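You operate a simulated robot arm through the tools that you are given. There is no shell and no other tool. Be economical: measure what you need, move in short steps, check, and stop when the job is done.

You run a simulated robot arm. Do the job below in one go: nothing can be reset, and whatever is moved stays where it is left.

JOB
Damp the envelope's gum and seal the flap with the roller.
Fine: wet the dabber on the pad first; wet the gum alone; turn the flap by the green crank, fingers clear of its bar; put dabber and roller back. Set down upright: green dabber, red roller.

It is judged by the outcome, as a careful person would: the job done as asked, and still so three seconds after it is handed in. It fails if anything else is knocked over, pushed out of place, dropped, spilled or broken. Lids that push on must go on centred and level and be pressed home; caps that screw on are set level and turned clockwise until they are tight.

ROBOT AND FRAMES
A 6-joint arm with a two-finger parallel gripper, fixed in place. Base frame: the origin is at the foot of the arm, x ahead of it, y to its left, z up. Units: m, rad, N and s.
With the tool pointing down near the work surface it reaches from about 0.36 to 0.82 m from the base axis. Its first joint turns from -2.897 to 2.897 rad. Payload 3.91 kg.
The tool frame sits at the grasp point between the pads (the TCP): z along the fingers, y along the line on which they close. The tips reach 0.03 m beyond it. Largest opening 0.11 m; finger width 0.02, thickness 0.01; the body of the gripper, 0.048 by 0.112 m, starts 0.055 m behind the TCP.
Orientation is told as [roll, pitch, yaw] about the base's x, y, z axes, in that order, counted from this pose: with the fingers straight down and closing along the base's y, the tool's x points along the base's -x, its y along +y and its z along -z.

CONTROLS
- The arm moves only by the tool nudge_tool. Its argument "moves" is a list of rows, each a list of 3 entries, a list of its own where there are three numbers: the turn, a rotation vector about the tool's x, y, z in rad, then the shift along the tool's x, y, z in m, then the finger opening in m, from 0 to 0.11. In form: [[[wx, wy, wz], [x, y, z], claw], ...]. A call has 1 to 10 rows; each row shifts and turns the commanded pose from where the row before left it, along the tool's axes as they then stand. Rows are played at 5 a second. More than 0.05 m and 0.15 rad between two rows, or a gripper value outside its range, and nothing of the call is played. Where a pose cannot be reached the arm comes as near as it can. A force on the tool above 90 N (or 10 N above the force at the start of the call, whichever is more), or a blocked arm, ends the call early, and 0.2 s more pass. The fingers move at their own pace (about 0.045 m/s each) and stop on an object; they squeeze with about 35 N. The grip force told is the motor's: it shows also when the fingers shut on nothing. Time passes only in rows, and 0.2 s behind the last, so rows that do not move let the fingers close. It gives the time, the measured TCP pose, the force on the tool (base axes), the opening and the grip force at its end, in the units of the frame above (readings bear some noise), with the torque about the TCP (base axes, N m) and any sound that the robot's microphone picked up.
- Cameras (640 x 400 px; columns grow to the right, rows downward): "scene" is fixed at [0.0362, -0.6404, 1.5367]; the picture's right is [0.34, -0.94, 0.00], its down [-0.81, -0.30, -0.50] and it looks along [0.47, 0.17, -0.87] (base axes); focal length 342 px, centre (320, 200). "wrist" rides on the gripper at [0.077, 0.007, -0.114] in the tool frame; the picture's right is [-0.09, 1.00, 0.00], its down [-0.80, -0.07, -0.59] and it looks along [-0.59, -0.05, 0.80] (tool axes); focal length 270 px, centre (320, 200). There is no depth. A picture from a camera that has moved, and an enlarged one, comes with that camera's place and axes in the base frame and with its lens. The place of the scene camera against the robot may be out by one fixed shift of up to 0.018 m in any direction.
- camera(camera): a new picture of that camera. The clock stands still meanwhile.
- move_column(by): slides the trunk up (or, below 0, down) by that many m; the arm rides with it, the base frame stays. It gives what a move gives, with no picture.
- close_up(camera, box): a new picture of the part [left, top, right, bottom] of that camera's present view, enlarged. The clock stands still meanwhile.
- hand_in(): hands the job in; it is judged then, once.

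Go step by step. Nothing tells you positions but the pictures and the camera data: compare them with the known pose of the tool, close in by small moves and look again before you grip or let go. The budget is 120 turns and 64 pictures, counting those below and the enlarged ones. Unless the task says otherwise, let go and move clear before handing in, and close with one line.

The tools are called after "Emit:" as a command line: name --argument value ..., lists and objects as JSON in quotes. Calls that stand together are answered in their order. nudge_tool: Moves the arm, as the interface text tells. Its arguments: {"type":"object","properties":{"moves":{"type":"array","items":{"type":"array"}}},"required":["moves"]} The other tools are called the same way: move_column (by) slides the trunk up or down; camera (camera) takes a picture; close_up (camera, box) takes an enlarged picture of a part of a camera's view; hand_in () hands the job in.

At the start:

```text
time_s: 0.0
eef_pos: [0.2305, -0.3795, 1.131]
tcp_rot: [0.0, 0.0, -0.001]
wrist_force: [0.7, 0.0, 0.3]
torque: [0.02, 0.04, 0.0]
gripper_width: 0.1101
finger_force: 0.1
trunk travel left (down, up): [-0.525, 0.085]
```

scene: 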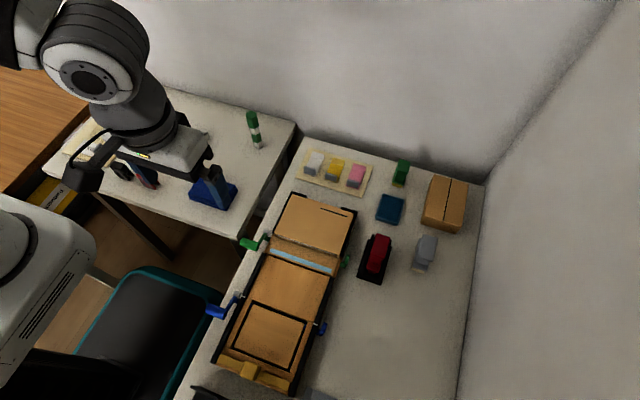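
wrist: 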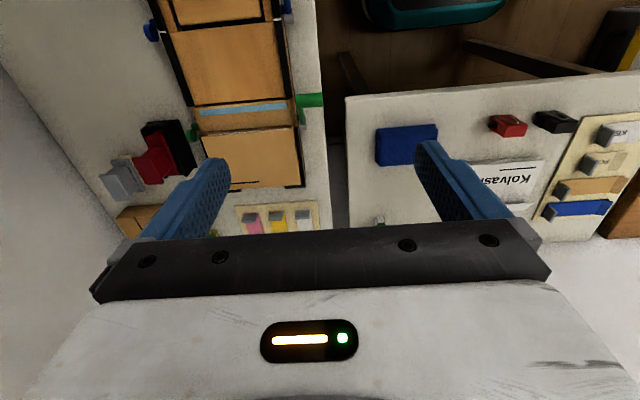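

I see the envelope in a jig with a green crank, blue crank, light-blue gum strip, green dabber, blue pad and red roller on the far table. I'll take enlarged views first.

Emit:
close_up --camera "scene" --box '[180, 130, 500, 400]'

Emit:
close_up --camera "scene" --box '[340, 140, 480, 300]'

Emit:
close_up --camera "wrist" --box '[80, 0, 360, 240]'

```text
1.48 times, centred on (340, 265) of scene
camera zoom: at [0.0362, -0.6404, 1.5367], right [0.34, -0.94, 0.0], down [-0.81, -0.3, -0.5], along [0.47, 0.17, -0.87], focal length 507 px, centre (290, 104)
```

zoom: 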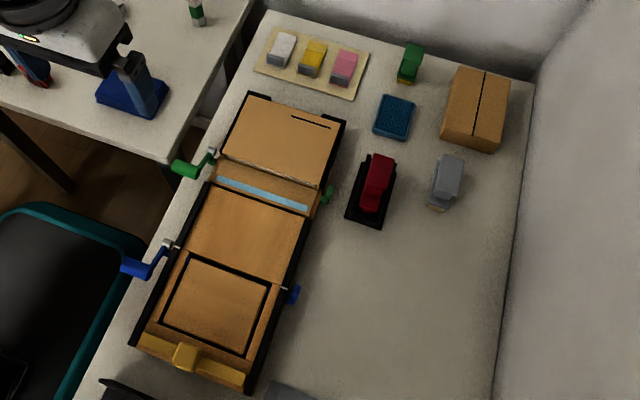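

```text
2.50 times, centred on (410, 220) of scene
camera zoom: at [0.0362, -0.6404, 1.5367], right [0.34, -0.94, 0.0], down [-0.81, -0.3, -0.5], along [0.47, 0.17, -0.87], focal length 856 px, centre (95, 150)
```

zoom: 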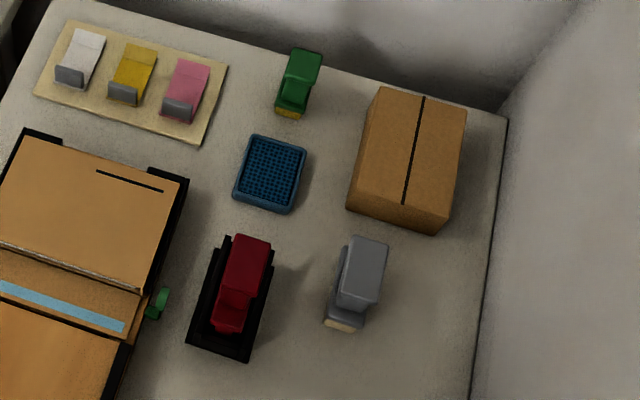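

```text
1.67 times, centred on (220, 120) of wrist
camera zoom: at [0.1524, -0.3714, 1.247], right [0.09, 1.0, 0.0], down [0.8, -0.07, 0.59], along [0.59, -0.05, -0.8], focal length 450 px, centre (487, 333)
```

zoom: 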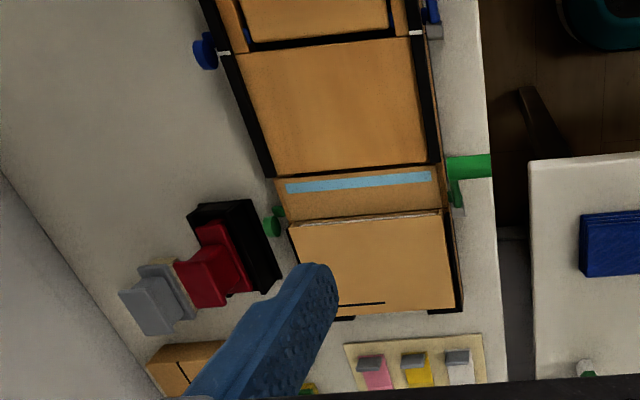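

I'll bring the wrist camera over the jig for a good look at the flap, gum and crank.

Emit:
nudge_tool --moves '[[[0, 0, 0], [0.03, -0.025, 0.02], 0.11], [[0, 0, 0], [0.03, -0.025, 0.02], 0.11], [[0, 0, 0], [0.03, -0.025, 0.02], 0.11], [[0, 0, 0], [0.03, -0.025, 0.02], 0.11], [[0, 0, 0], [0.03, -0.025, 0.02], 0.11]]'

Emit:
camera --camera "wrist"

```text
time_s: 1.2
eef_pos: [0.0785, -0.5044, 1.031]
tcp_rot: [0.0, 0.0, 0.0]
wrist_force: [-0.2, -0.7, 0.1]
torque: [0.01, 0.01, -0.01]
gripper_width: 0.11
finger_force: 0.1
trunk travel left (down, up): [-0.525, 0.085]
```

```text
58 pictures are left
camera wrist: at [0.0018, -0.4966, 1.1468], right [0.09, 1.0, 0.0], down [0.8, -0.07, 0.59], along [0.59, -0.05, -0.8], focal length 270 px, centre (320, 200)
```

wrist: 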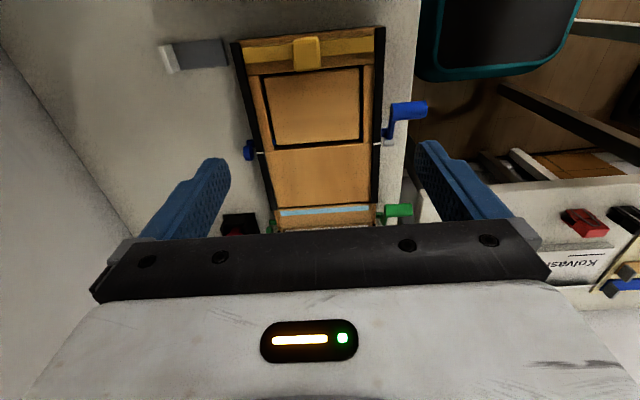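

The gripper hides the lower half of the view, so I'll move forward and lower to put the gum in the upper half.

Emit:
nudge_tool --moves '[[[0, 0, 0], [-0.04, 0.0, 0.02], 0.11], [[0, 0, 0], [-0.04, 0.0, 0.02], 0.11], [[0, 0, 0], [-0.04, 0.0, 0.02], 0.11], [[0, 0, 0], [-0.04, 0.0, 0.02], 0.11]]'

Emit:
close_up --camera "wrist" --box '[160, 0, 480, 200]'

```text
time_s: 2.2
eef_pos: [0.2412, -0.5056, 0.9518]
tcp_rot: [0.0, 0.0, -0.003]
wrist_force: [0.6, -0.7, 0.1]
torque: [-0.03, 0.01, -0.02]
gripper_width: 0.11
finger_force: 0.0
trunk travel left (down, up): [-0.525, 0.085]
```

```text
2.00 times, centred on (320, 100) of wrist
camera zoom: at [0.1633, -0.4973, 1.0665], right [0.09, 1.0, 0.0], down [0.8, -0.07, 0.59], along [0.59, -0.05, -0.8], focal length 541 px, centre (320, 400)
```

zoom: 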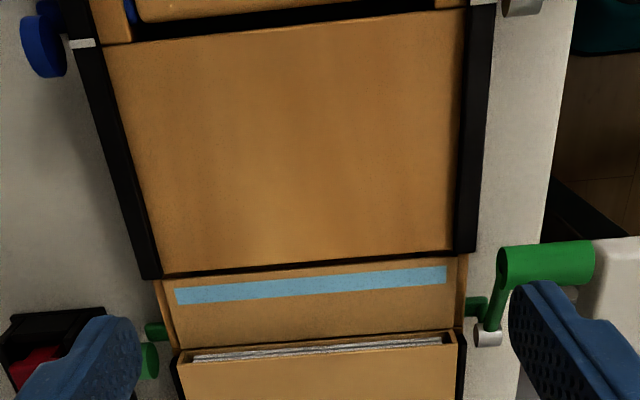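

The envelope's pocket mouth faces us, the flap with gum lies toward the robot, and the crank's handle lies on the open side (axle about x=0.33, handle about x=0.28, y=-0.39). Now I'll look at the dabber, pad and roller.

Emit:
nudge_tool --moves '[[[0, 0, 0], [-0.04, -0.02, -0.01], 0.11], [[0, 0, 0], [-0.04, -0.02, -0.01], 0.11], [[0, 0, 0], [-0.04, -0.02, -0.01], 0.11], [[0, 0, 0], [-0.04, -0.02, -0.01], 0.11], [[0, 0, 0], [-0.04, -0.02, -0.01], 0.11]]'

Emit:
camera --camera "wrist"

```text
time_s: 3.4
eef_pos: [0.4404, -0.606, 1.0006]
tcp_rot: [0.001, 0.001, -0.001]
wrist_force: [-0.2, -0.2, -1.1]
torque: [0.03, -0.01, 0.01]
gripper_width: 0.1099
finger_force: 0.1
trunk travel left (down, up): [-0.525, 0.085]
```

```text
56 pictures are left
camera wrist: at [0.3629, -0.5969, 1.1158], right [0.09, 1.0, 0.0], down [0.8, -0.07, 0.59], along [0.59, -0.05, -0.81], focal length 270 px, centre (320, 200)
```

wrist: 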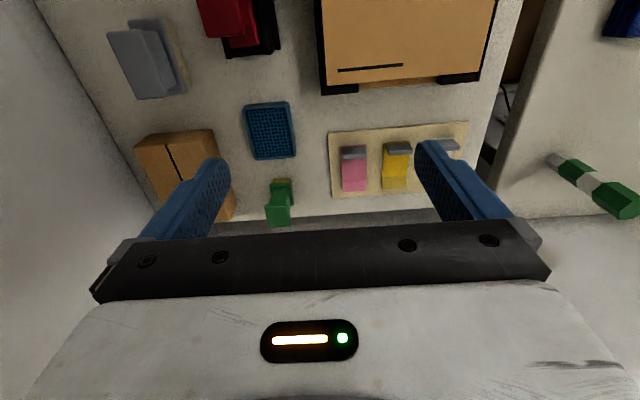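

The dabber is at about (0.60, -0.68), beyond the stated reach. I'll try lowering the trunk to gain reach, then move out and look.

Emit:
move_column --by -0.1

Emit:
nudge_tool --moves '[[[0, 0, 0], [-0.03, -0.01, -0.02], 0.11], [[0, 0, 0], [-0.03, -0.01, -0.02], 0.11], [[0, 0, 0], [-0.03, -0.015, -0.01], 0.11], [[0, 0, 0], [-0.03, -0.015, 0], 0.11], [[0, 0, 0], [-0.03, -0.015, 0], 0.11]]'

Emit:
camera --camera "wrist"

```text
time_s: 4.7
eef_pos: [0.4406, -0.6035, 0.9021]
tcp_rot: [0.0, -0.001, -0.001]
wrist_force: [0.4, -0.4, -0.4]
torque: [0.01, -0.01, -0.01]
gripper_width: 0.1098
finger_force: 0.0
trunk travel left (down, up): [-0.425, 0.185]
```

```text
time_s: 5.9
eef_pos: [0.5269, -0.6004, 0.9381]
tcp_rot: [0.001, 0.0, -0.001]
wrist_force: [-0.3, 0.3, 0.3]
torque: [0.04, 0.02, 0.03]
gripper_width: 0.11
finger_force: 0.1
out of reach, approached as far as the arm can: row 2, 3, 4, 5
trunk travel left (down, up): [-0.425, 0.185]
```

```text
55 pictures are left
camera wrist: at [0.4487, -0.5929, 1.0532], right [0.09, 1.0, 0.0], down [0.8, -0.07, 0.59], along [0.59, -0.05, -0.8], focal length 270 px, centre (320, 200)
```

wrist: 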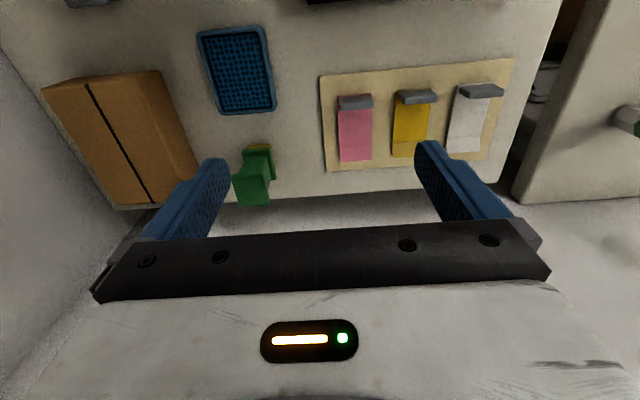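

Emit:
close_up --camera "wrist" --box '[190, 110, 320, 220]'

Emit:
close_up --camera "scene" --box '[340, 140, 480, 300]'

```text
3.64 times, centred on (255, 165) of wrist
camera zoom: at [0.4487, -0.5929, 1.0532], right [0.09, 1.0, 0.0], down [0.8, -0.07, 0.59], along [0.59, -0.05, -0.8], focal length 983 px, centre (556, 327)
```

zoom: 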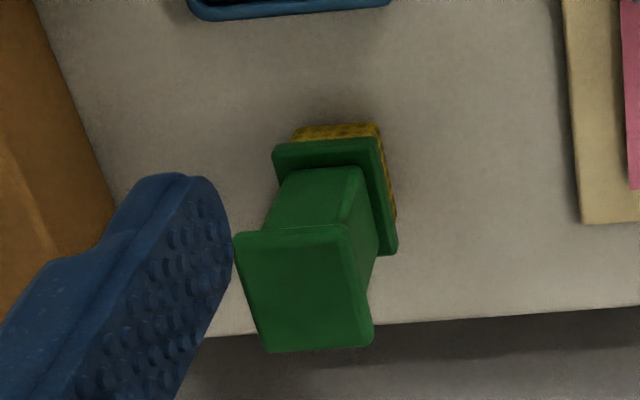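

```text
2.50 times, centred on (410, 220) of scene
camera zoom: at [0.0362, -0.6404, 1.5367], right [0.34, -0.94, 0.0], down [-0.81, -0.3, -0.5], along [0.47, 0.17, -0.87], focal length 856 px, centre (95, 150)
```

zoom: 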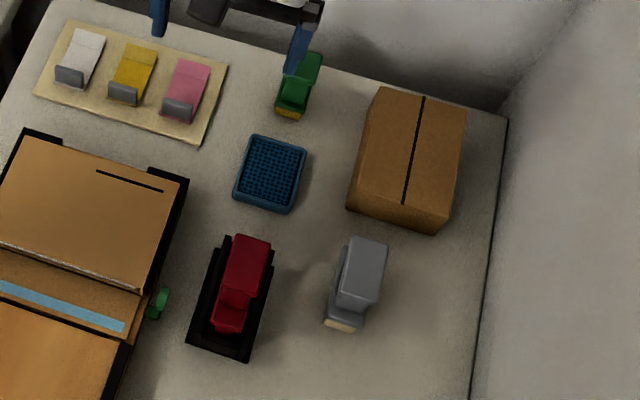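

The green dabber stands at about (0.597, -0.676), cap top about z=0.826, cap about 4 cm (x) by 3 cm (y). It's out of vertical reach, so I'll tilt the tool about base y (fingers pointing out toward +x) and keep that tilt for the whole dabbing.

Emit:
nudge_tool --moves '[[[0, 0, 0], [0.03, 0, 0], 0.07], [[0, -0.1, 0], [0, 0, 0], 0.07], [[0, -0.1, 0], [0, 0, 0], 0.07], [[0, -0.1, 0], [0, 0, 0], 0.07], [[0, -0.1, 0], [0, 0, 0], 0.07], [[0, -0.1, 0], [0, 0, 0], 0.07]]'

```text
time_s: 7.3
eef_pos: [0.4967, -0.5998, 0.9384]
tcp_rot: [-0.001, -0.501, -0.002]
wrist_force: [0.2, 0.8, 0.1]
torque: [0.03, -0.01, 0.0]
gripper_width: 0.0701
finger_force: 0.0
trunk travel left (down, up): [-0.425, 0.185]
```

Emit:
nudge_tool --moves '[[[0, 0, 0], [-0.0197, -0.0253, 0.0252], 0.07], [[0, 0, 0], [-0.0197, -0.0253, 0.0252], 0.07], [[0, 0, 0], [-0.0197, -0.0253, 0.0252], 0.07], [[0, 0, 0], [0, 0, 0], 0.07]]'

Emit:
camera --camera "wrist"

```text
time_s: 8.3
eef_pos: [0.567, -0.6514, 0.8955]
tcp_rot: [0.002, -0.501, -0.002]
wrist_force: [-0.2, -0.4, -0.6]
torque: [0.03, 0.01, 0.01]
gripper_width: 0.0699
finger_force: 0.0
out of reach, approached as far as the arm can: row 3
trunk travel left (down, up): [-0.425, 0.185]
```

```text
52 pictures are left
camera wrist: at [0.4439, -0.6446, 0.9613], right [0.08, 1.0, 0.04], down [0.42, -0.07, 0.91], along [0.9, -0.05, -0.42], focal length 270 px, centre (320, 200)
```

wrist: 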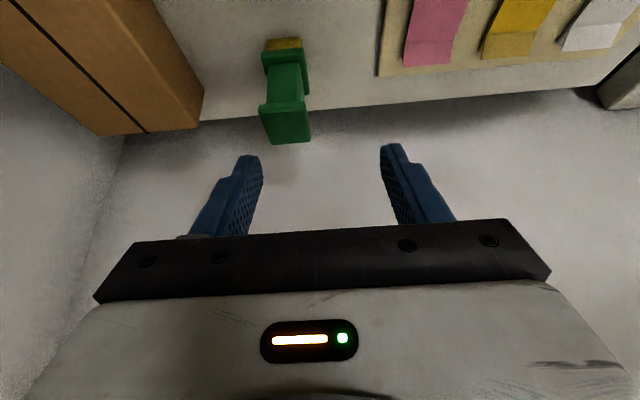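

Tilting gained some reach (0.863 m). I'll test how reach varies with height to choose the column position.

Emit:
move_column --by 0.08

Emit:
nudge_tool --moves '[[[0, 0, 0], [0.02, 0, 0.035], 0.07], [[0, 0, 0], [0.0191, 0, 0.0351], 0.07], [[0, 0, 0], [-0.03, -0.02, 0.0], 0.07], [[0, 0, 0], [-0.03, -0.02, 0.0], 0.07]]'

```text
time_s: 9.5
eef_pos: [0.5674, -0.652, 0.9783]
tcp_rot: [0.0, -0.499, -0.002]
wrist_force: [0.7, -1.3, 0.0]
torque: [-0.04, -0.03, -0.03]
gripper_width: 0.07
finger_force: 0.0
trunk travel left (down, up): [-0.505, 0.105]
```

```text
time_s: 10.5
eef_pos: [0.5808, -0.6483, 0.9139]
tcp_rot: [0.001, -0.499, -0.001]
wrist_force: [0.0, 0.2, 0.3]
torque: [0.04, -0.03, 0.01]
gripper_width: 0.07
finger_force: 0.0
out of reach, approached as far as the arm can: row 3, 4
trunk travel left (down, up): [-0.505, 0.105]
```

Lower relative height helps slightly; more tilt is needed. I'll tilt to about 0.78 rad and move over the dabber.

Emit:
nudge_tool --moves '[[[0, -0.14, 0], [0, 0, 0], 0.07], [[0, -0.14, 0], [0, 0, 0], 0.07], [[0, 0, 0], [0, -0.014, 0], 0.07], [[0, 0, 0], [0, -0.014, 0], 0.07]]'

```text
time_s: 11.5
eef_pos: [0.5798, -0.6774, 0.9149]
tcp_rot: [-0.003, -0.782, 0.0]
wrist_force: [0.7, -0.2, -0.4]
torque: [0.02, -0.01, 0.02]
gripper_width: 0.0699
finger_force: 0.0
trunk travel left (down, up): [-0.505, 0.105]
```

Emit:
camera --camera "wrist"

Emit:
close_up --camera "scene" --box '[340, 110, 460, 230]'

```text
51 pictures are left
camera wrist: at [0.4431, -0.6697, 0.9429], right [0.06, 1.0, 0.06], down [0.15, -0.07, 0.99], along [0.99, -0.05, -0.16], focal length 270 px, centre (320, 200)
```

wrist: 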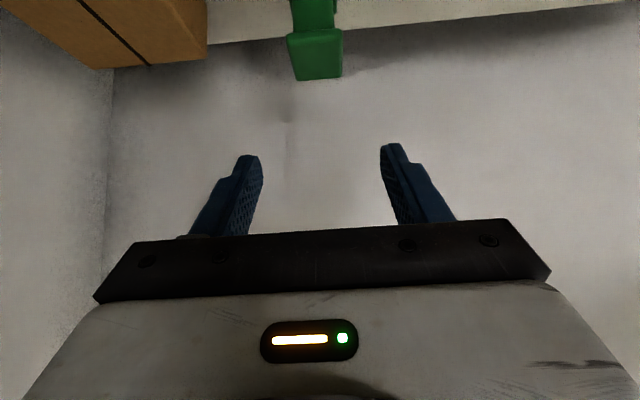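

```text
3.33 times, centred on (400, 170) of scene
camera zoom: at [0.0362, -0.6404, 1.5367], right [0.34, -0.94, 0.0], down [-0.81, -0.3, -0.5], along [0.47, 0.17, -0.87], focal length 1141 px, centre (53, 300)
```

zoom: 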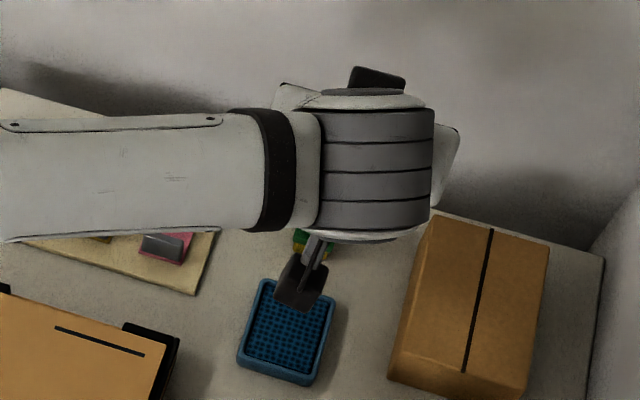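

The dabber cap is centred under me in y (about -0.675). I'll descend around it.

Emit:
nudge_tool --moves '[[[0, 0, 0], [0.0167, 0.0006, 0.0211], 0.07], [[0, 0, 0], [0.0167, 0.0006, 0.0211], 0.07], [[0, 0, 0], [0.0167, 0.0006, 0.0211], 0.07], [[0, 0, 0], [0.0167, 0.0006, 0.0211], 0.07]]'

Emit:
camera --camera "wrist"

Emit:
close_up --camera "scene" --box '[340, 110, 460, 230]'

```text
time_s: 12.5
eef_pos: [0.5836, -0.6633, 0.8086]
tcp_rot: [-0.002, -0.779, 0.0]
wrist_force: [-0.6, 0.1, 0.3]
torque: [-0.01, 0.04, -0.02]
gripper_width: 0.0699
finger_force: 0.1
out of reach, approached as far as the arm can: row 1, 3
trunk travel left (down, up): [-0.505, 0.105]
```

```text
49 pictures are left
camera wrist: at [0.4469, -0.6554, 0.8364], right [0.06, 1.0, 0.06], down [0.15, -0.07, 0.99], along [0.99, -0.05, -0.15], focal length 270 px, centre (320, 200)
```

wrist: 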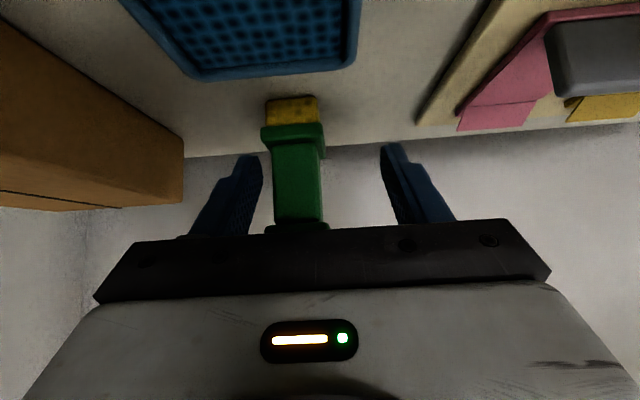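

```text
3.33 times, centred on (400, 170) of scene
camera zoom: at [0.0362, -0.6404, 1.5367], right [0.34, -0.94, 0.0], down [-0.81, -0.3, -0.5], along [0.47, 0.17, -0.87], focal length 1141 px, centre (53, 300)
```

zoom: 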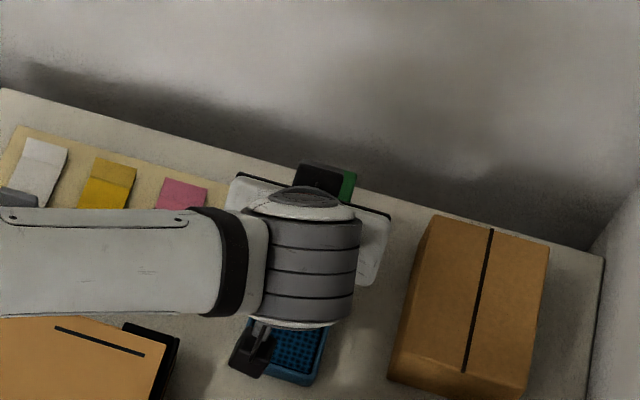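

Slightly short of reach here; a lower trunk is better for this tilt. I'll rise, lower the trunk by 0.1, and re-centre on y=-0.675.

Emit:
nudge_tool --moves '[[[0, 0, 0], [-0.0235, 0, -0.0237], 0.07], [[0, 0, 0], [-0.0235, 0, -0.0237], 0.07], [[0, 0, 0], [-0.0235, 0, -0.0237], 0.07], [[0, 0, 0], [0, -0.0115, 0], 0.07]]'

Emit:
move_column --by -0.09

```text
time_s: 13.5
eef_pos: [0.5798, -0.673, 0.9073]
tcp_rot: [0.001, -0.78, -0.002]
wrist_force: [0.1, -0.3, 0.2]
torque: [0.0, 0.01, 0.01]
gripper_width: 0.07
finger_force: 0.1
out of reach, approached as far as the arm can: row 3, 4
trunk travel left (down, up): [-0.505, 0.105]
```

```text
time_s: 14.8
eef_pos: [0.5804, -0.6739, 0.8178]
tcp_rot: [0.001, -0.78, 0.0]
wrist_force: [-0.1, -0.1, -0.3]
torque: [-0.01, 0.01, -0.01]
gripper_width: 0.07
finger_force: 0.0
trunk travel left (down, up): [-0.415, 0.195]
```

Emit:
nudge_tool --moves '[[[0, 0, 0], [0, -0.001, 0.006], 0.07], [[0, 0, 0], [0, 0, 0.005], 0.07], [[0, 0, 0], [0, 0, 0], 0.07]]'

Emit:
camera --camera "wrist"

```text
time_s: 15.6
eef_pos: [0.5865, -0.6734, 0.8092]
tcp_rot: [0.0, -0.781, -0.002]
wrist_force: [0.2, -0.6, -0.2]
torque: [0.0, -0.01, -0.01]
gripper_width: 0.0703
finger_force: 0.1
out of reach, approached as far as the arm can: row 2
trunk travel left (down, up): [-0.415, 0.195]
```

```text
47 pictures are left
camera wrist: at [0.45, -0.6647, 0.8374], right [0.06, 1.0, 0.06], down [0.15, -0.07, 0.99], along [0.99, -0.05, -0.16], focal length 270 px, centre (320, 200)
```

wrist: 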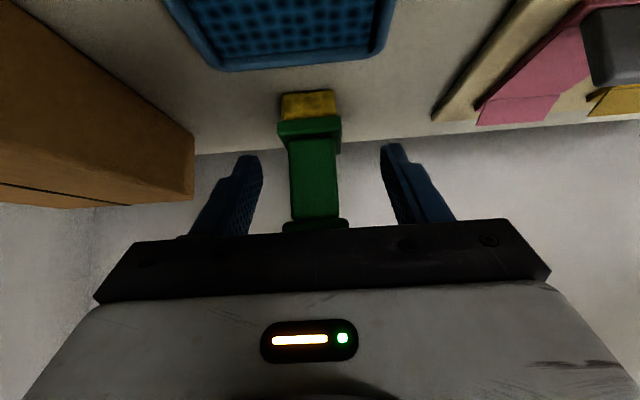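

Fingers straddle the dabber well. Closing.

Emit:
nudge_tool --moves '[[[0, 0, 0], [0, -0.001, 0], 0.05], [[0, 0, 0], [0, 0, 0], 0.02], [[0, 0, 0], [0, 0, 0], 0.01], [[0, 0, 0], [0, 0, 0], 0.01], [[0, 0, 0], [0, 0, 0], 0.01]]'

Emit:
camera --camera "wrist"

```text
time_s: 16.8
eef_pos: [0.5848, -0.6722, 0.8097]
tcp_rot: [-0.002, -0.781, -0.002]
wrist_force: [-0.1, 0.6, 1.6]
torque: [-0.01, -0.03, -0.01]
gripper_width: 0.0316
finger_force: 35.6
trunk travel left (down, up): [-0.415, 0.195]
```

```text
46 pictures are left
camera wrist: at [0.4491, -0.6645, 0.8378], right [0.06, 1.0, 0.06], down [0.15, -0.07, 0.99], along [0.99, -0.05, -0.16], focal length 270 px, centre (320, 200)
```

wrist: 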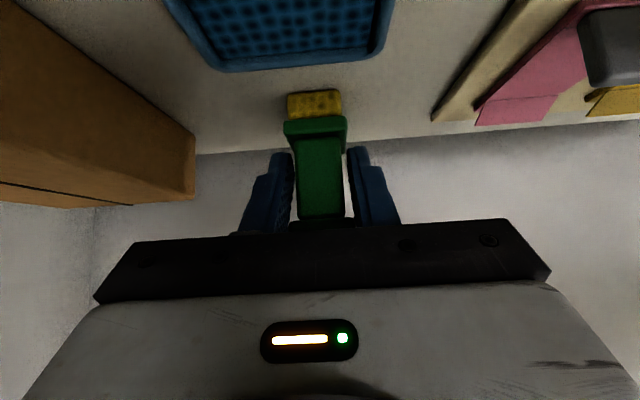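

The dabber is gripped (0.0316 m). I'll lift, and yaw while leaning radially so the wrist camera stays clear of the roller when pressing on the pad.

Emit:
nudge_tool --moves '[[[0, 0, 0], [-0.0246, 0, -0.0248], 0.01], [[0, 0, 0], [-0.0246, 0, -0.0248], 0.01], [[0, 0, 0], [0.0213, 0, -0.0211], 0.01], [[0.1056, 0, 0.1065], [0, 0, 0], 0.01], [[0.1056, 0, 0.1065], [0, 0, 0], 0.01], [[0.1056, 0, 0.1065], [0, 0, 0], 0.01], [[0.1056, 0, 0.1065], [0, 0, 0], 0.01], [[0.1056, 0, 0.1065], [0, 0, 0], 0.01]]'

Emit:
camera --camera "wrist"

Emit:
camera --camera "scene"

```text
time_s: 18.6
eef_pos: [0.5563, -0.6727, 0.8795]
tcp_rot: [-0.002, -0.783, -0.751]
wrist_force: [-0.7, 0.0, -0.4]
torque: [0.01, -0.01, 0.0]
gripper_width: 0.0314
finger_force: 34.9
trunk travel left (down, up): [-0.415, 0.195]
```

```text
45 pictures are left
camera wrist: at [0.4611, -0.5753, 0.9072], right [0.73, 0.68, 0.06], down [0.06, -0.15, 0.99], along [0.68, -0.71, -0.15], focal length 270 px, centre (320, 200)
```

wrist: 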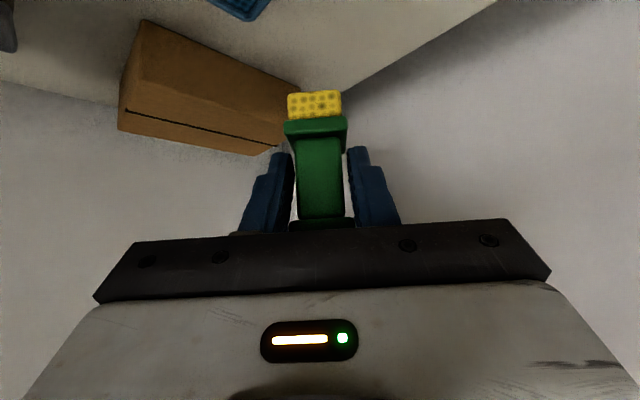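

```text
44 pictures are left
```

scene: 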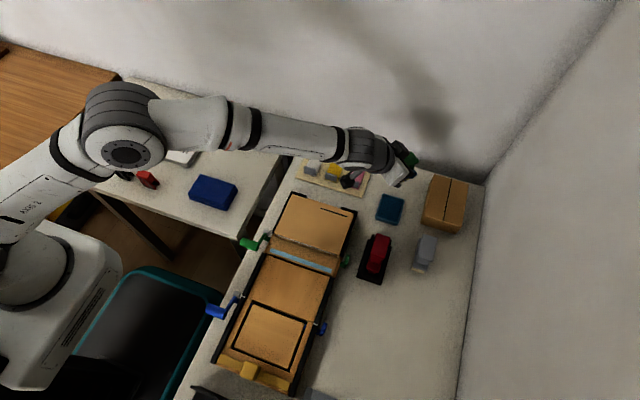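

Emit:
nudge_tool --moves '[[[0, 0, 0], [0.0209, -0.0222, -0.0208], 0.01], [[0, 0, 0], [0.0209, -0.0222, -0.0208], 0.01], [[0, 0, 0], [0.0139, 0, 0.014], 0.01], [[0, 0, 0], [0.0139, 0, 0.014], 0.01], [[0, 0, 0], [0, 0, 0], 0.01]]'

Emit:
camera --camera "wrist"

Emit:
close_up --camera "scene" --box '[320, 150, 460, 290]'

```text
time_s: 19.8
eef_pos: [0.4819, -0.666, 0.8398]
tcp_rot: [-0.001, -0.78, -0.75]
wrist_force: [-1.2, 0.3, -0.6]
torque: [-0.01, 0.02, 0.02]
gripper_width: 0.0316
finger_force: 34.9
trunk travel left (down, up): [-0.415, 0.195]
```

```text
43 pictures are left
camera wrist: at [0.3866, -0.5683, 0.8679], right [0.73, 0.69, 0.06], down [0.06, -0.15, 0.99], along [0.69, -0.71, -0.15], focal length 270 px, centre (320, 200)
```

wrist: 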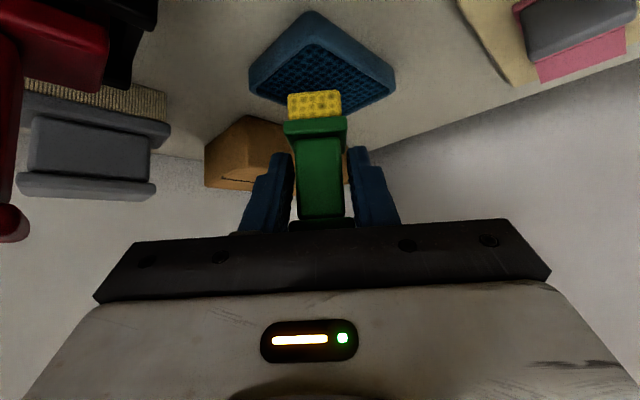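

```text
2.86 times, centred on (390, 220) of scene
camera zoom: at [0.0362, -0.6404, 1.5367], right [0.34, -0.94, 0.0], down [-0.81, -0.3, -0.5], along [0.47, 0.17, -0.87], focal length 978 px, centre (120, 143)
```

zoom: 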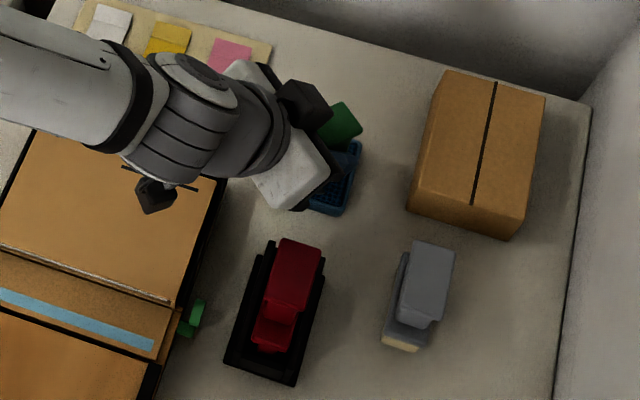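

The sponge is over the pad. Lowering gently until contact.

Emit:
nudge_tool --moves '[[[0, 0, 0], [0.0028, 0, 0.0028], 0.01], [[0, 0, 0], [0.0028, 0, 0.0028], 0.01], [[0, 0, 0], [0.0021, 0, 0.0021], 0.01]]'

```text
time_s: 20.6
eef_pos: [0.4821, -0.6655, 0.8293]
tcp_rot: [-0.002, -0.78, -0.749]
wrist_force: [-0.7, 0.1, 0.6]
torque: [-0.03, -0.03, -0.02]
gripper_width: 0.0312
finger_force: 35.2
trunk travel left (down, up): [-0.415, 0.195]
```

Emit:
nudge_tool --moves '[[[0, 0, 0], [0.0014, 0, 0.0014], 0.01], [[0, 0, 0], [0.0014, 0, 0.0014], 0.01], [[0, 0, 0], [0, 0, 0], 0.01]]'

Emit:
camera --camera "wrist"

```text
time_s: 21.4
eef_pos: [0.4817, -0.6658, 0.8244]
tcp_rot: [-0.001, -0.78, -0.75]
wrist_force: [-0.3, -0.4, -0.8]
torque: [0.0, 0.03, -0.01]
gripper_width: 0.0315
finger_force: 35.0
trunk travel left (down, up): [-0.415, 0.195]
```

```text
41 pictures are left
camera wrist: at [0.3871, -0.5677, 0.8528], right [0.73, 0.69, 0.06], down [0.06, -0.15, 0.99], along [0.69, -0.71, -0.15], focal length 270 px, centre (320, 200)
```

wrist: 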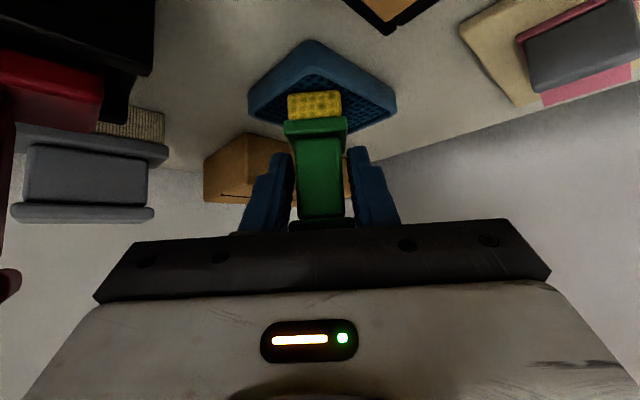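

Emit:
nudge_tool --moves '[[[0, 0, 0], [0.0014, 0, 0.0014], 0.01], [[0, 0, 0], [0.0014, 0, 0.0014], 0.01], [[0, 0, 0], [0, 0, 0], 0.01]]'

```text
time_s: 22.1
eef_pos: [0.4825, -0.667, 0.8237]
tcp_rot: [-0.003, -0.782, -0.749]
wrist_force: [0.9, -0.3, 13.1]
torque: [0.13, -0.03, 0.01]
gripper_width: 0.0315
finger_force: 35.3
trunk travel left (down, up): [-0.415, 0.195]
```

Contact with 13 N. I'll hold briefly and check that the sponge got wet.

Emit:
nudge_tool --moves '[[[0, 0, 0], [0, 0, 0], 0.01], [[0, 0, 0], [0, 0, 0], 0.01], [[0, 0, 0], [0, 0, 0], 0.01], [[0, 0, 0], [0, 0, 0], 0.01], [[0, 0, 0], [-0.02, 0, -0.02], 0.01], [[0, 0, 0], [-0.02, 0, -0.02], 0.01]]'

Emit:
close_up --camera "wrist" --box '[220, 40, 420, 240]'

```text
time_s: 23.6
eef_pos: [0.4825, -0.6652, 0.8771]
tcp_rot: [0.0, -0.779, -0.749]
wrist_force: [0.5, 0.6, 0.0]
torque: [-0.05, 0.01, 0.01]
gripper_width: 0.0313
finger_force: 35.6
trunk travel left (down, up): [-0.415, 0.195]
```

```text
2.00 times, centred on (320, 140) of wrist
camera zoom: at [0.3874, -0.5669, 0.905], right [0.73, 0.69, 0.06], down [0.06, -0.16, 0.99], along [0.69, -0.71, -0.16], focal length 541 px, centre (320, 320)
```

zoom: 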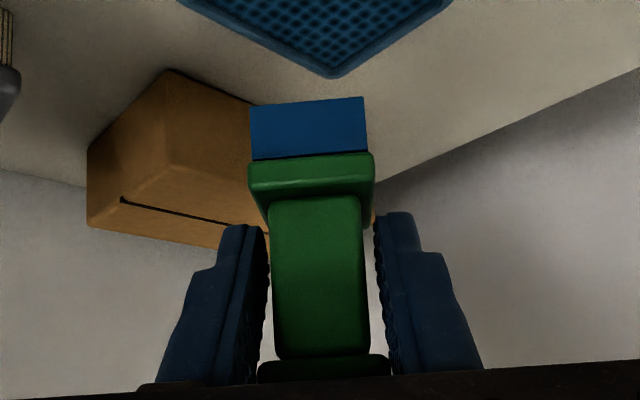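

The sponge is blue, so it's wet. Now a detailed look at the gum and flap geometry.

Emit:
close_up --camera "scene" --box '[225, 215, 365, 300]'

```text
4.57 times, centred on (295, 258) of scene
camera zoom: at [0.0362, -0.6404, 1.5367], right [0.34, -0.94, 0.0], down [-0.81, -0.3, -0.5], along [0.47, 0.17, -0.87], focal length 1565 px, centre (434, -63)
```

zoom: 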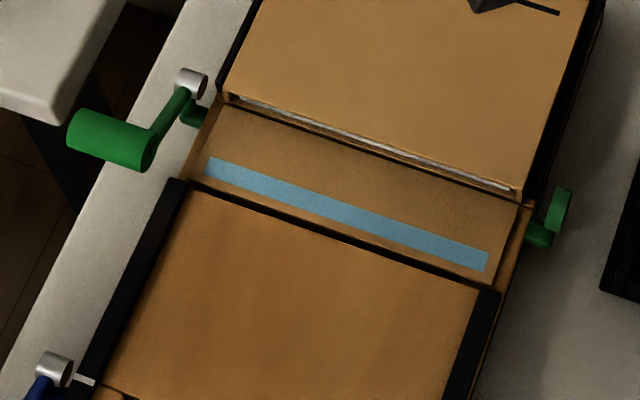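

The gum is a strip about 10 mm wide (y from about -0.43 to -0.58) near the flap's free edge; the flap hinges at the pocket mouth. I'll turn back to zero yaw at height and approach the gum's crank-side end.

Emit:
nudge_tool --moves '[[[0, 0, 0], [-0.018, 0, -0.018], 0.01], [[0, 0, 0], [-0.018, 0, -0.018], 0.01], [[-0.1056, 0, -0.1065], [0, 0, 0], 0.01], [[-0.1056, 0, -0.1065], [0, 0, 0], 0.01], [[-0.1056, 0, -0.1065], [0, 0, 0], 0.01], [[-0.1056, 0, -0.1065], [0, 0, 0], 0.01], [[-0.1056, 0, -0.1065], [0, 0, 0], 0.01]]'

```text
time_s: 25.1
eef_pos: [0.4827, -0.6668, 0.9287]
tcp_rot: [0.0, -0.78, 0.002]
wrist_force: [-0.3, 0.5, -0.3]
torque: [0.02, 0.02, -0.03]
gripper_width: 0.0312
finger_force: 35.2
trunk travel left (down, up): [-0.415, 0.195]
```

Emit:
nudge_tool --moves '[[[0, 0, 0], [0.0299, 0.0262, -0.025], 0.01], [[0, 0, 0], [0.0299, 0.0262, -0.025], 0.01], [[0, 0, 0], [0.0299, 0.0262, -0.025], 0.01], [[0, 0, 0], [0.0299, 0.0262, -0.025], 0.01], [[0, 0, 0], [0.0299, 0.0262, -0.025], 0.01], [[0, 0, 0], [0.0299, 0.0262, -0.025], 0.01], [[0, -0.1, 0], [0, 0, 0], 0.01]]'

Emit:
camera --camera "wrist"

Emit:
camera --camera "scene"

```text
time_s: 26.8
eef_pos: [0.2487, -0.5068, 0.9093]
tcp_rot: [-0.001, -0.88, -0.002]
wrist_force: [-0.7, 1.0, -0.6]
torque: [0.01, 0.03, 0.0]
gripper_width: 0.0313
finger_force: 34.7
trunk travel left (down, up): [-0.415, 0.195]
```

```text
38 pictures are left
camera wrist: at [0.1113, -0.4994, 0.9236], right [0.06, 1.0, 0.07], down [0.05, -0.07, 1.0], along [1.0, -0.05, -0.05], focal length 270 px, centre (320, 200)
```

wrist: 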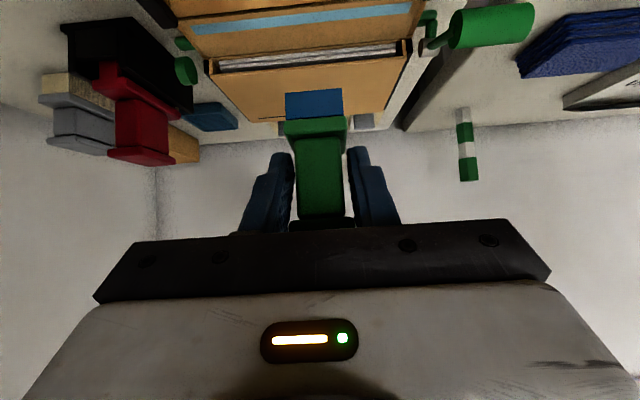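

```text
37 pictures are left
```

scene: 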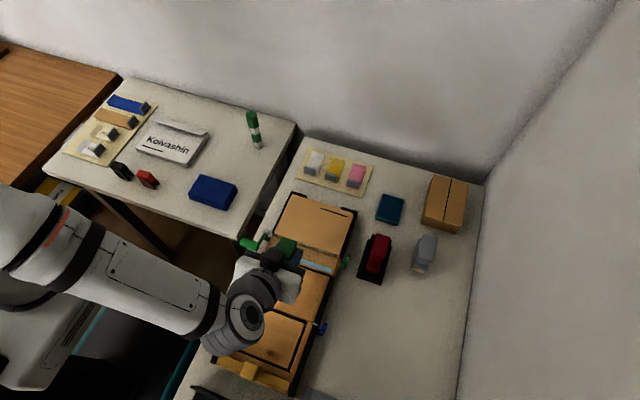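

Excellent view: gum centre is about x=0.287, z=0.79, y from -0.588 to -0.440. The sponge's near lower edge is tilted slightly down so only it touches. I'll go to just above the crank-side end of the gum.

Emit:
nudge_tool --moves '[[[0, 0, 0], [0.0105, 0.0249, 0.0297], 0.01], [[0, 0, 0], [0.0105, 0.0249, 0.0297], 0.01], [[0, 0, 0], [0, 0, 0], 0.01]]'

Emit:
close_up --camera "wrist" --box '[160, 0, 480, 200]'

```text
time_s: 27.6
eef_pos: [0.2837, -0.4579, 0.8559]
tcp_rot: [-0.001, -0.881, 0.0]
wrist_force: [0.3, 0.5, -0.7]
torque: [0.05, 0.03, 0.0]
gripper_width: 0.0313
finger_force: 35.4
trunk travel left (down, up): [-0.415, 0.195]
```

```text
2.00 times, centred on (320, 100) of wrist
camera zoom: at [0.1444, -0.4507, 0.8696], right [0.06, 1.0, 0.07], down [0.05, -0.07, 1.0], along [1.0, -0.05, -0.06], focal length 541 px, centre (320, 400)
```

zoom: 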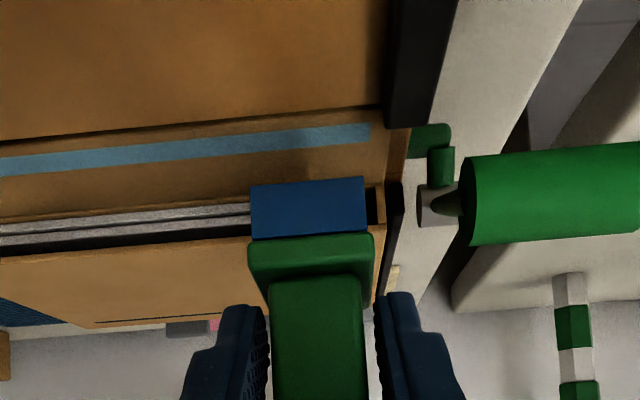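

Emit:
nudge_tool --moves '[[[0, 0, 0], [0.0031, 0, 0.0026], 0.01], [[0, 0, 0], [0.0031, 0, 0.0026], 0.01], [[0, 0, 0], [0, 0, 0], 0.01]]'

Emit:
close_up --camera "wrist" --box '[240, 0, 400, 100]'

```text
time_s: 28.4
eef_pos: [0.2825, -0.4583, 0.8461]
tcp_rot: [0.0, -0.881, -0.002]
wrist_force: [0.1, -0.3, -0.7]
torque: [-0.03, 0.03, 0.0]
gripper_width: 0.0315
finger_force: 35.0
trunk travel left (down, up): [-0.415, 0.195]
```

```text
4.00 times, centred on (320, 50) of wrist
camera zoom: at [0.1446, -0.4507, 0.8614], right [0.06, 1.0, 0.07], down [0.05, -0.07, 1.0], along [1.0, -0.05, -0.06], focal length 1081 px, centre (320, 800)
```

zoom: 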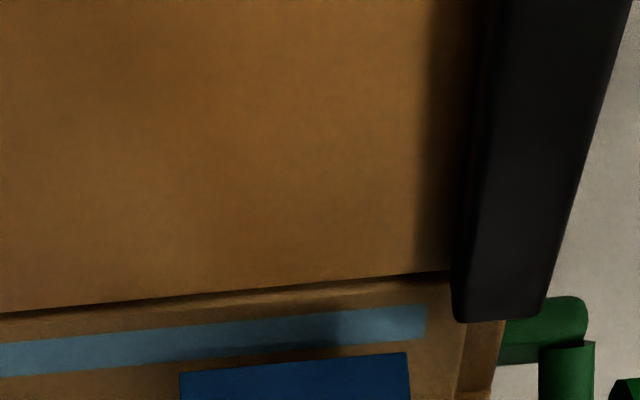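

Emit:
nudge_tool --moves '[[[0, 0, 0], [0.0012, 0, 0.0018], 0.01], [[0, 0, 0], [0.0012, 0, 0.0018], 0.01], [[0, 0, 0], [0, 0, 0], 0.01]]'

Emit:
close_up --camera "wrist" --box '[240, 0, 400, 100]'

```text
time_s: 29.1
eef_pos: [0.2835, -0.4592, 0.8425]
tcp_rot: [0.0, -0.88, 0.002]
wrist_force: [-0.6, 0.4, -0.5]
torque: [-0.03, 0.01, 0.0]
gripper_width: 0.0315
finger_force: 35.1
trunk travel left (down, up): [-0.415, 0.195]
```

```text
4.00 times, centred on (320, 50) of wrist
camera zoom: at [0.1459, -0.4508, 0.8573], right [0.06, 1.0, 0.07], down [0.05, -0.07, 1.0], along [1.0, -0.05, -0.06], focal length 1081 px, centre (320, 800)
```

zoom: 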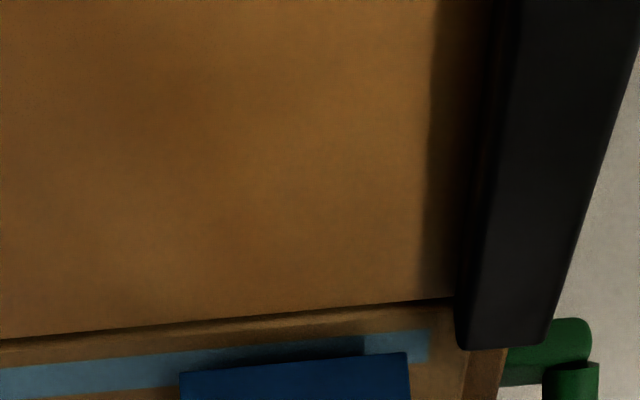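

Emit:
nudge_tool --moves '[[[0, 0, 0], [-0.0004, 0.002, 0.0036], 0.01], [[0, 0, 0], [0, 0, 0], 0.01]]'

Emit:
close_up --camera "wrist" --box '[240, 20, 400, 120]'

```text
time_s: 29.8
eef_pos: [0.2874, -0.457, 0.8405]
tcp_rot: [0.0, -0.881, -0.002]
wrist_force: [0.5, 0.0, -0.7]
torque: [0.03, 0.0, 0.0]
gripper_width: 0.0314
finger_force: 35.1
trunk travel left (down, up): [-0.415, 0.195]
```

```text
4.00 times, centred on (320, 70) of wrist
camera zoom: at [0.1488, -0.4485, 0.8552], right [0.06, 1.0, 0.07], down [0.05, -0.07, 1.0], along [1.0, -0.05, -0.06], focal length 1081 px, centre (320, 720)
```

zoom: 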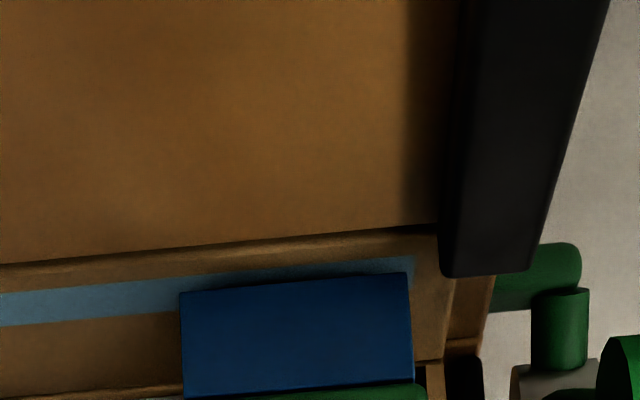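

Emit:
nudge_tool --moves '[[[0, 0, 0], [0.0012, 0, 0.001], 0.01], [[0, 0, 0], [0, 0, 0], 0.01]]'

```text
time_s: 30.4
eef_pos: [0.2876, -0.4556, 0.8389]
tcp_rot: [0.0, -0.879, -0.002]
wrist_force: [0.5, 1.0, 0.0]
torque: [0.03, 0.02, 0.0]
gripper_width: 0.0313
finger_force: 34.7
trunk travel left (down, up): [-0.415, 0.195]
```

Emit:
nudge_tool --moves '[[[0, 0, 0], [0.0012, 0, 0.001], 0.01], [[0, 0, 0], [0, 0, 0], 0.01]]'

Emit:
close_up --camera "wrist" --box '[200, 20, 440, 170]'

```text
time_s: 30.9
eef_pos: [0.2872, -0.4566, 0.8379]
tcp_rot: [0.0, -0.881, 0.001]
wrist_force: [-0.1, 0.3, 0.4]
torque: [0.04, 0.0, 0.01]
gripper_width: 0.0316
finger_force: 34.6
trunk travel left (down, up): [-0.415, 0.195]
```

```text
2.67 times, centred on (320, 95) of wrist
camera zoom: at [0.1486, -0.4488, 0.8522], right [0.06, 1.0, 0.07], down [0.05, -0.07, 1.0], along [1.0, -0.05, -0.06], focal length 721 px, centre (320, 480)
```

zoom: 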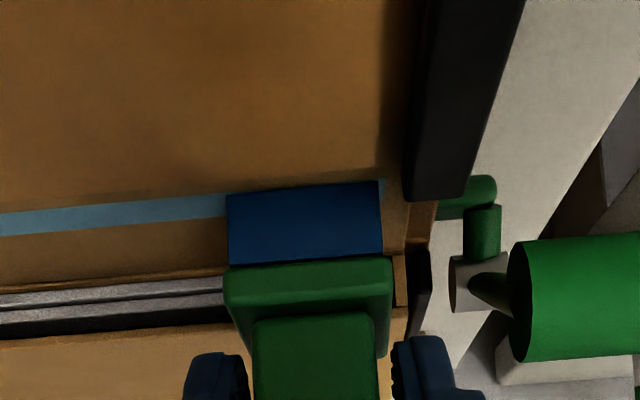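

Emit:
nudge_tool --moves '[[[0, 0, 0], [0.0008, 0, 0.0016], 0.01], [[0, 0, 0], [0, 0, 0], 0.01]]'

```text
time_s: 31.6
eef_pos: [0.2869, -0.4562, 0.8369]
tcp_rot: [-0.001, -0.884, 0.0]
wrist_force: [-1.8, -1.2, 9.3]
torque: [-0.02, 0.1, 0.02]
gripper_width: 0.0319
finger_force: 34.8
trunk travel left (down, up): [-0.415, 0.195]
```

Light contact (9 N). I'll sweep along the gum to its other end.

Emit:
nudge_tool --moves '[[[0, 0, 0], [-0.0002, -0.0117, -0.0002], 0.01], [[0, 0, 0], [0, -0.0117, 0], 0.01], [[0, 0, 0], [0, -0.0117, 0], 0.01], [[0, 0, 0], [0, -0.0117, 0], 0.01], [[0, 0, 0], [0, -0.0117, 0], 0.01]]'

Emit:
close_up --camera "wrist" --box '[200, 20, 440, 170]'

```text
time_s: 32.8
eef_pos: [0.2876, -0.5154, 0.8376]
tcp_rot: [-0.002, -0.879, 0.001]
wrist_force: [-0.2, 3.3, 10.7]
torque: [0.2, 0.04, 0.01]
gripper_width: 0.0314
finger_force: 35.3
trunk travel left (down, up): [-0.415, 0.195]
```

```text
2.67 times, centred on (320, 95) of wrist
camera zoom: at [0.1491, -0.507, 0.8513], right [0.06, 1.0, 0.07], down [0.05, -0.07, 1.0], along [1.0, -0.05, -0.06], focal length 721 px, centre (320, 480)
```

zoom: 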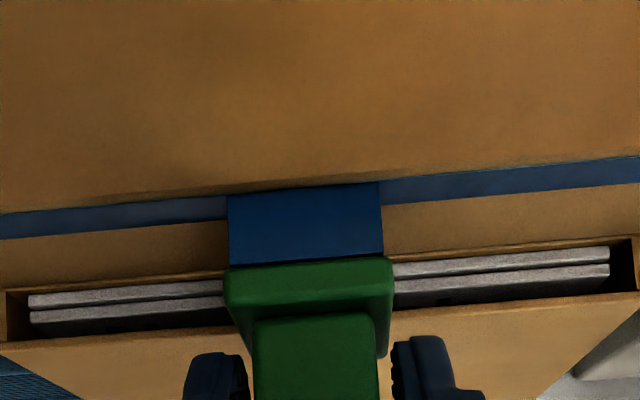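

The gum behind turned dark blue (wet). Continuing to the far end.

Emit:
nudge_tool --moves '[[[0, 0, 0], [0, -0.0117, 0], 0.01], [[0, 0, 0], [0, -0.0117, 0], 0.01], [[0, 0, 0], [0, -0.0117, 0], 0.01], [[0, 0, 0], [0, -0.0117, 0], 0.01], [[0, 0, 0], [0, -0.0105, 0], 0.01], [[0, 0, 0], [0, 0, 0], 0.01], [[0, 0, 0], [-0.0077, 0, -0.0064], 0.01], [[0, 0, 0], [-0.0154, 0, -0.0128], 0.01], [[0, 0, 0], [-0.0231, 0, -0.0192], 0.01]]'

Emit:
close_up --camera "wrist" --box '[120, 0, 520, 200]'

```text
time_s: 34.8
eef_pos: [0.2881, -0.5721, 0.8958]
tcp_rot: [0.003, -0.88, -0.001]
wrist_force: [-0.6, -0.2, -0.6]
torque: [0.03, 0.0, 0.01]
gripper_width: 0.0313
finger_force: 35.3
trunk travel left (down, up): [-0.415, 0.195]
```

```text
1.60 times, centred on (320, 100) of wrist
camera zoom: at [0.1496, -0.5644, 0.9102], right [0.06, 1.0, 0.07], down [0.05, -0.07, 1.0], along [1.0, -0.05, -0.06], focal length 432 px, centre (320, 360)
```

zoom: 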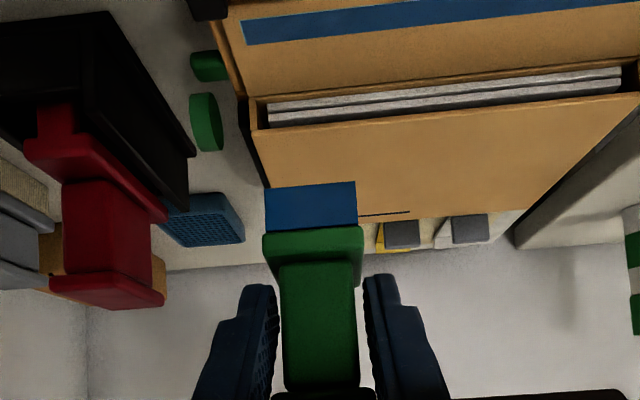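

The whole gum strip is wet and nothing else. Now returning the dabber to its place.

Emit:
nudge_tool --moves '[[[0, 0.1, 0], [-0.0231, 0, -0.0191], 0.01], [[0, 0, 0], [-0.027, -0.0142, 0.032], 0.01], [[0, 0, 0], [-0.027, -0.0142, 0.032], 0.01], [[0, 0, 0], [-0.027, -0.0142, 0.032], 0.01], [[0, 0, 0], [-0.027, -0.0142, 0.032], 0.01], [[0, 0, 0], [-0.027, -0.0142, 0.032], 0.01], [[0, 0, 0], [-0.027, -0.0142, 0.032], 0.01], [[0, 0, 0], [-0.027, -0.0142, 0.032], 0.01], [[0, 0, 0], [0, 0, 0], 0.01]]'

```text
time_s: 36.8
eef_pos: [0.5785, -0.6702, 0.9]
tcp_rot: [0.004, -0.779, -0.002]
wrist_force: [0.7, 0.4, -0.8]
torque: [-0.02, -0.02, -0.02]
gripper_width: 0.0314
finger_force: 35.1
trunk travel left (down, up): [-0.415, 0.195]
```

Emit:
nudge_tool --moves '[[[0, 0, 0], [0.0141, -0.0005, 0.0163], 0.01], [[0, 0, 0], [0.0141, -0.0005, 0.0163], 0.01], [[0, 0, 0], [0.0141, -0.0005, 0.0163], 0.01], [[0, 0, 0], [0.0141, -0.0005, 0.0163], 0.01], [[0, 0, 0], [0, 0, 0], 0.01]]'

```text
time_s: 38.0
eef_pos: [0.5853, -0.6732, 0.8139]
tcp_rot: [0.0, -0.779, -0.001]
wrist_force: [0.1, 0.4, -0.9]
torque: [-0.02, 0.02, -0.03]
gripper_width: 0.0315
finger_force: 35.4
trunk travel left (down, up): [-0.415, 0.195]
```

Emit:
nudge_tool --moves '[[[0, 0, 0], [0.0014, 0, 0.0014], 0.01], [[0, 0, 0], [0.0014, 0, 0.0014], 0.01], [[0, 0, 0], [0, 0, 0], 0.01]]'

```text
time_s: 38.8
eef_pos: [0.5841, -0.6734, 0.8104]
tcp_rot: [-0.001, -0.777, -0.003]
wrist_force: [-0.2, -0.2, -0.6]
torque: [0.0, -0.06, -0.03]
gripper_width: 0.0311
finger_force: 35.5
trunk travel left (down, up): [-0.415, 0.195]
```

Emit:
nudge_tool --moves '[[[0, 0, 0], [0.0007, 0, 0.0007], 0.01], [[0, 0, 0], [0.0005, 0, 0.0005], 0.01], [[0, 0, 0], [0, 0, 0], 0.01]]'

Emit:
camera --camera "wrist"

```text
time_s: 39.5
eef_pos: [0.5843, -0.672, 0.8096]
tcp_rot: [-0.004, -0.782, -0.001]
wrist_force: [1.2, -2.0, 6.2]
torque: [-0.08, -0.02, -0.05]
gripper_width: 0.0312
finger_force: 34.8
trunk travel left (down, up): [-0.415, 0.195]
```

```text
29 pictures are left
camera wrist: at [0.4479, -0.6654, 0.8377], right [0.06, 1.0, 0.06], down [0.15, -0.07, 0.99], along [0.99, -0.05, -0.15], focal length 270 px, centre (320, 200)
```

wrist: 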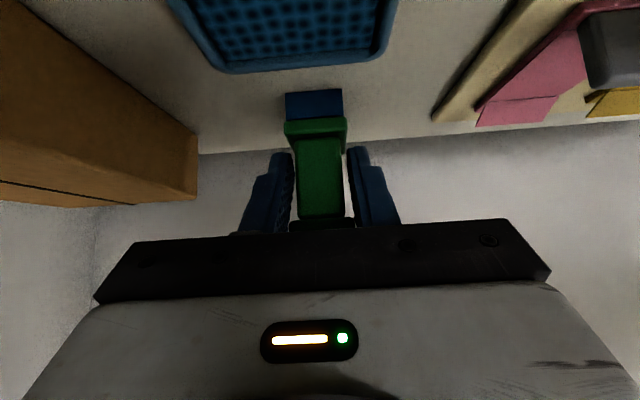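

It touches the table at its old pose. Releasing and rising straight up.

Emit:
nudge_tool --moves '[[[0, 0, 0], [0, 0, 0], 0.045], [[0, 0, 0], [0, 0, 0], 0.07], [[0, 0, 0], [0, 0, 0], 0.07], [[0, 0, 0], [-0.0235, 0, -0.0237], 0.07], [[0, 0, 0], [-0.0235, 0, -0.0237], 0.07], [[0, 0, 0], [-0.0235, 0, -0.0237], 0.07], [[0, 0, 0], [0.03, 0, -0.03], 0.07]]'

Emit:
camera --camera "wrist"

```text
time_s: 41.1
eef_pos: [0.5402, -0.6701, 0.9066]
tcp_rot: [0.0, -0.779, -0.003]
wrist_force: [0.0, -0.1, 0.4]
torque: [-0.02, -0.05, 0.03]
gripper_width: 0.07
finger_force: 0.0
out of reach, approached as far as the arm can: row 6
trunk travel left (down, up): [-0.415, 0.195]
```

```text
28 pictures are left
camera wrist: at [0.4035, -0.6622, 0.9352], right [0.06, 1.0, 0.06], down [0.15, -0.07, 0.99], along [0.99, -0.05, -0.16], focal length 270 px, centre (320, 200)
```

wrist: 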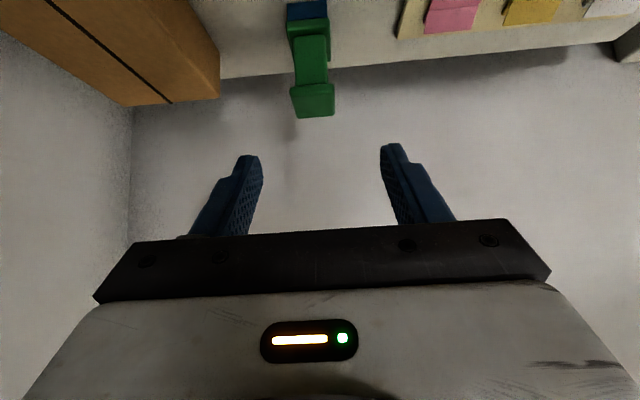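

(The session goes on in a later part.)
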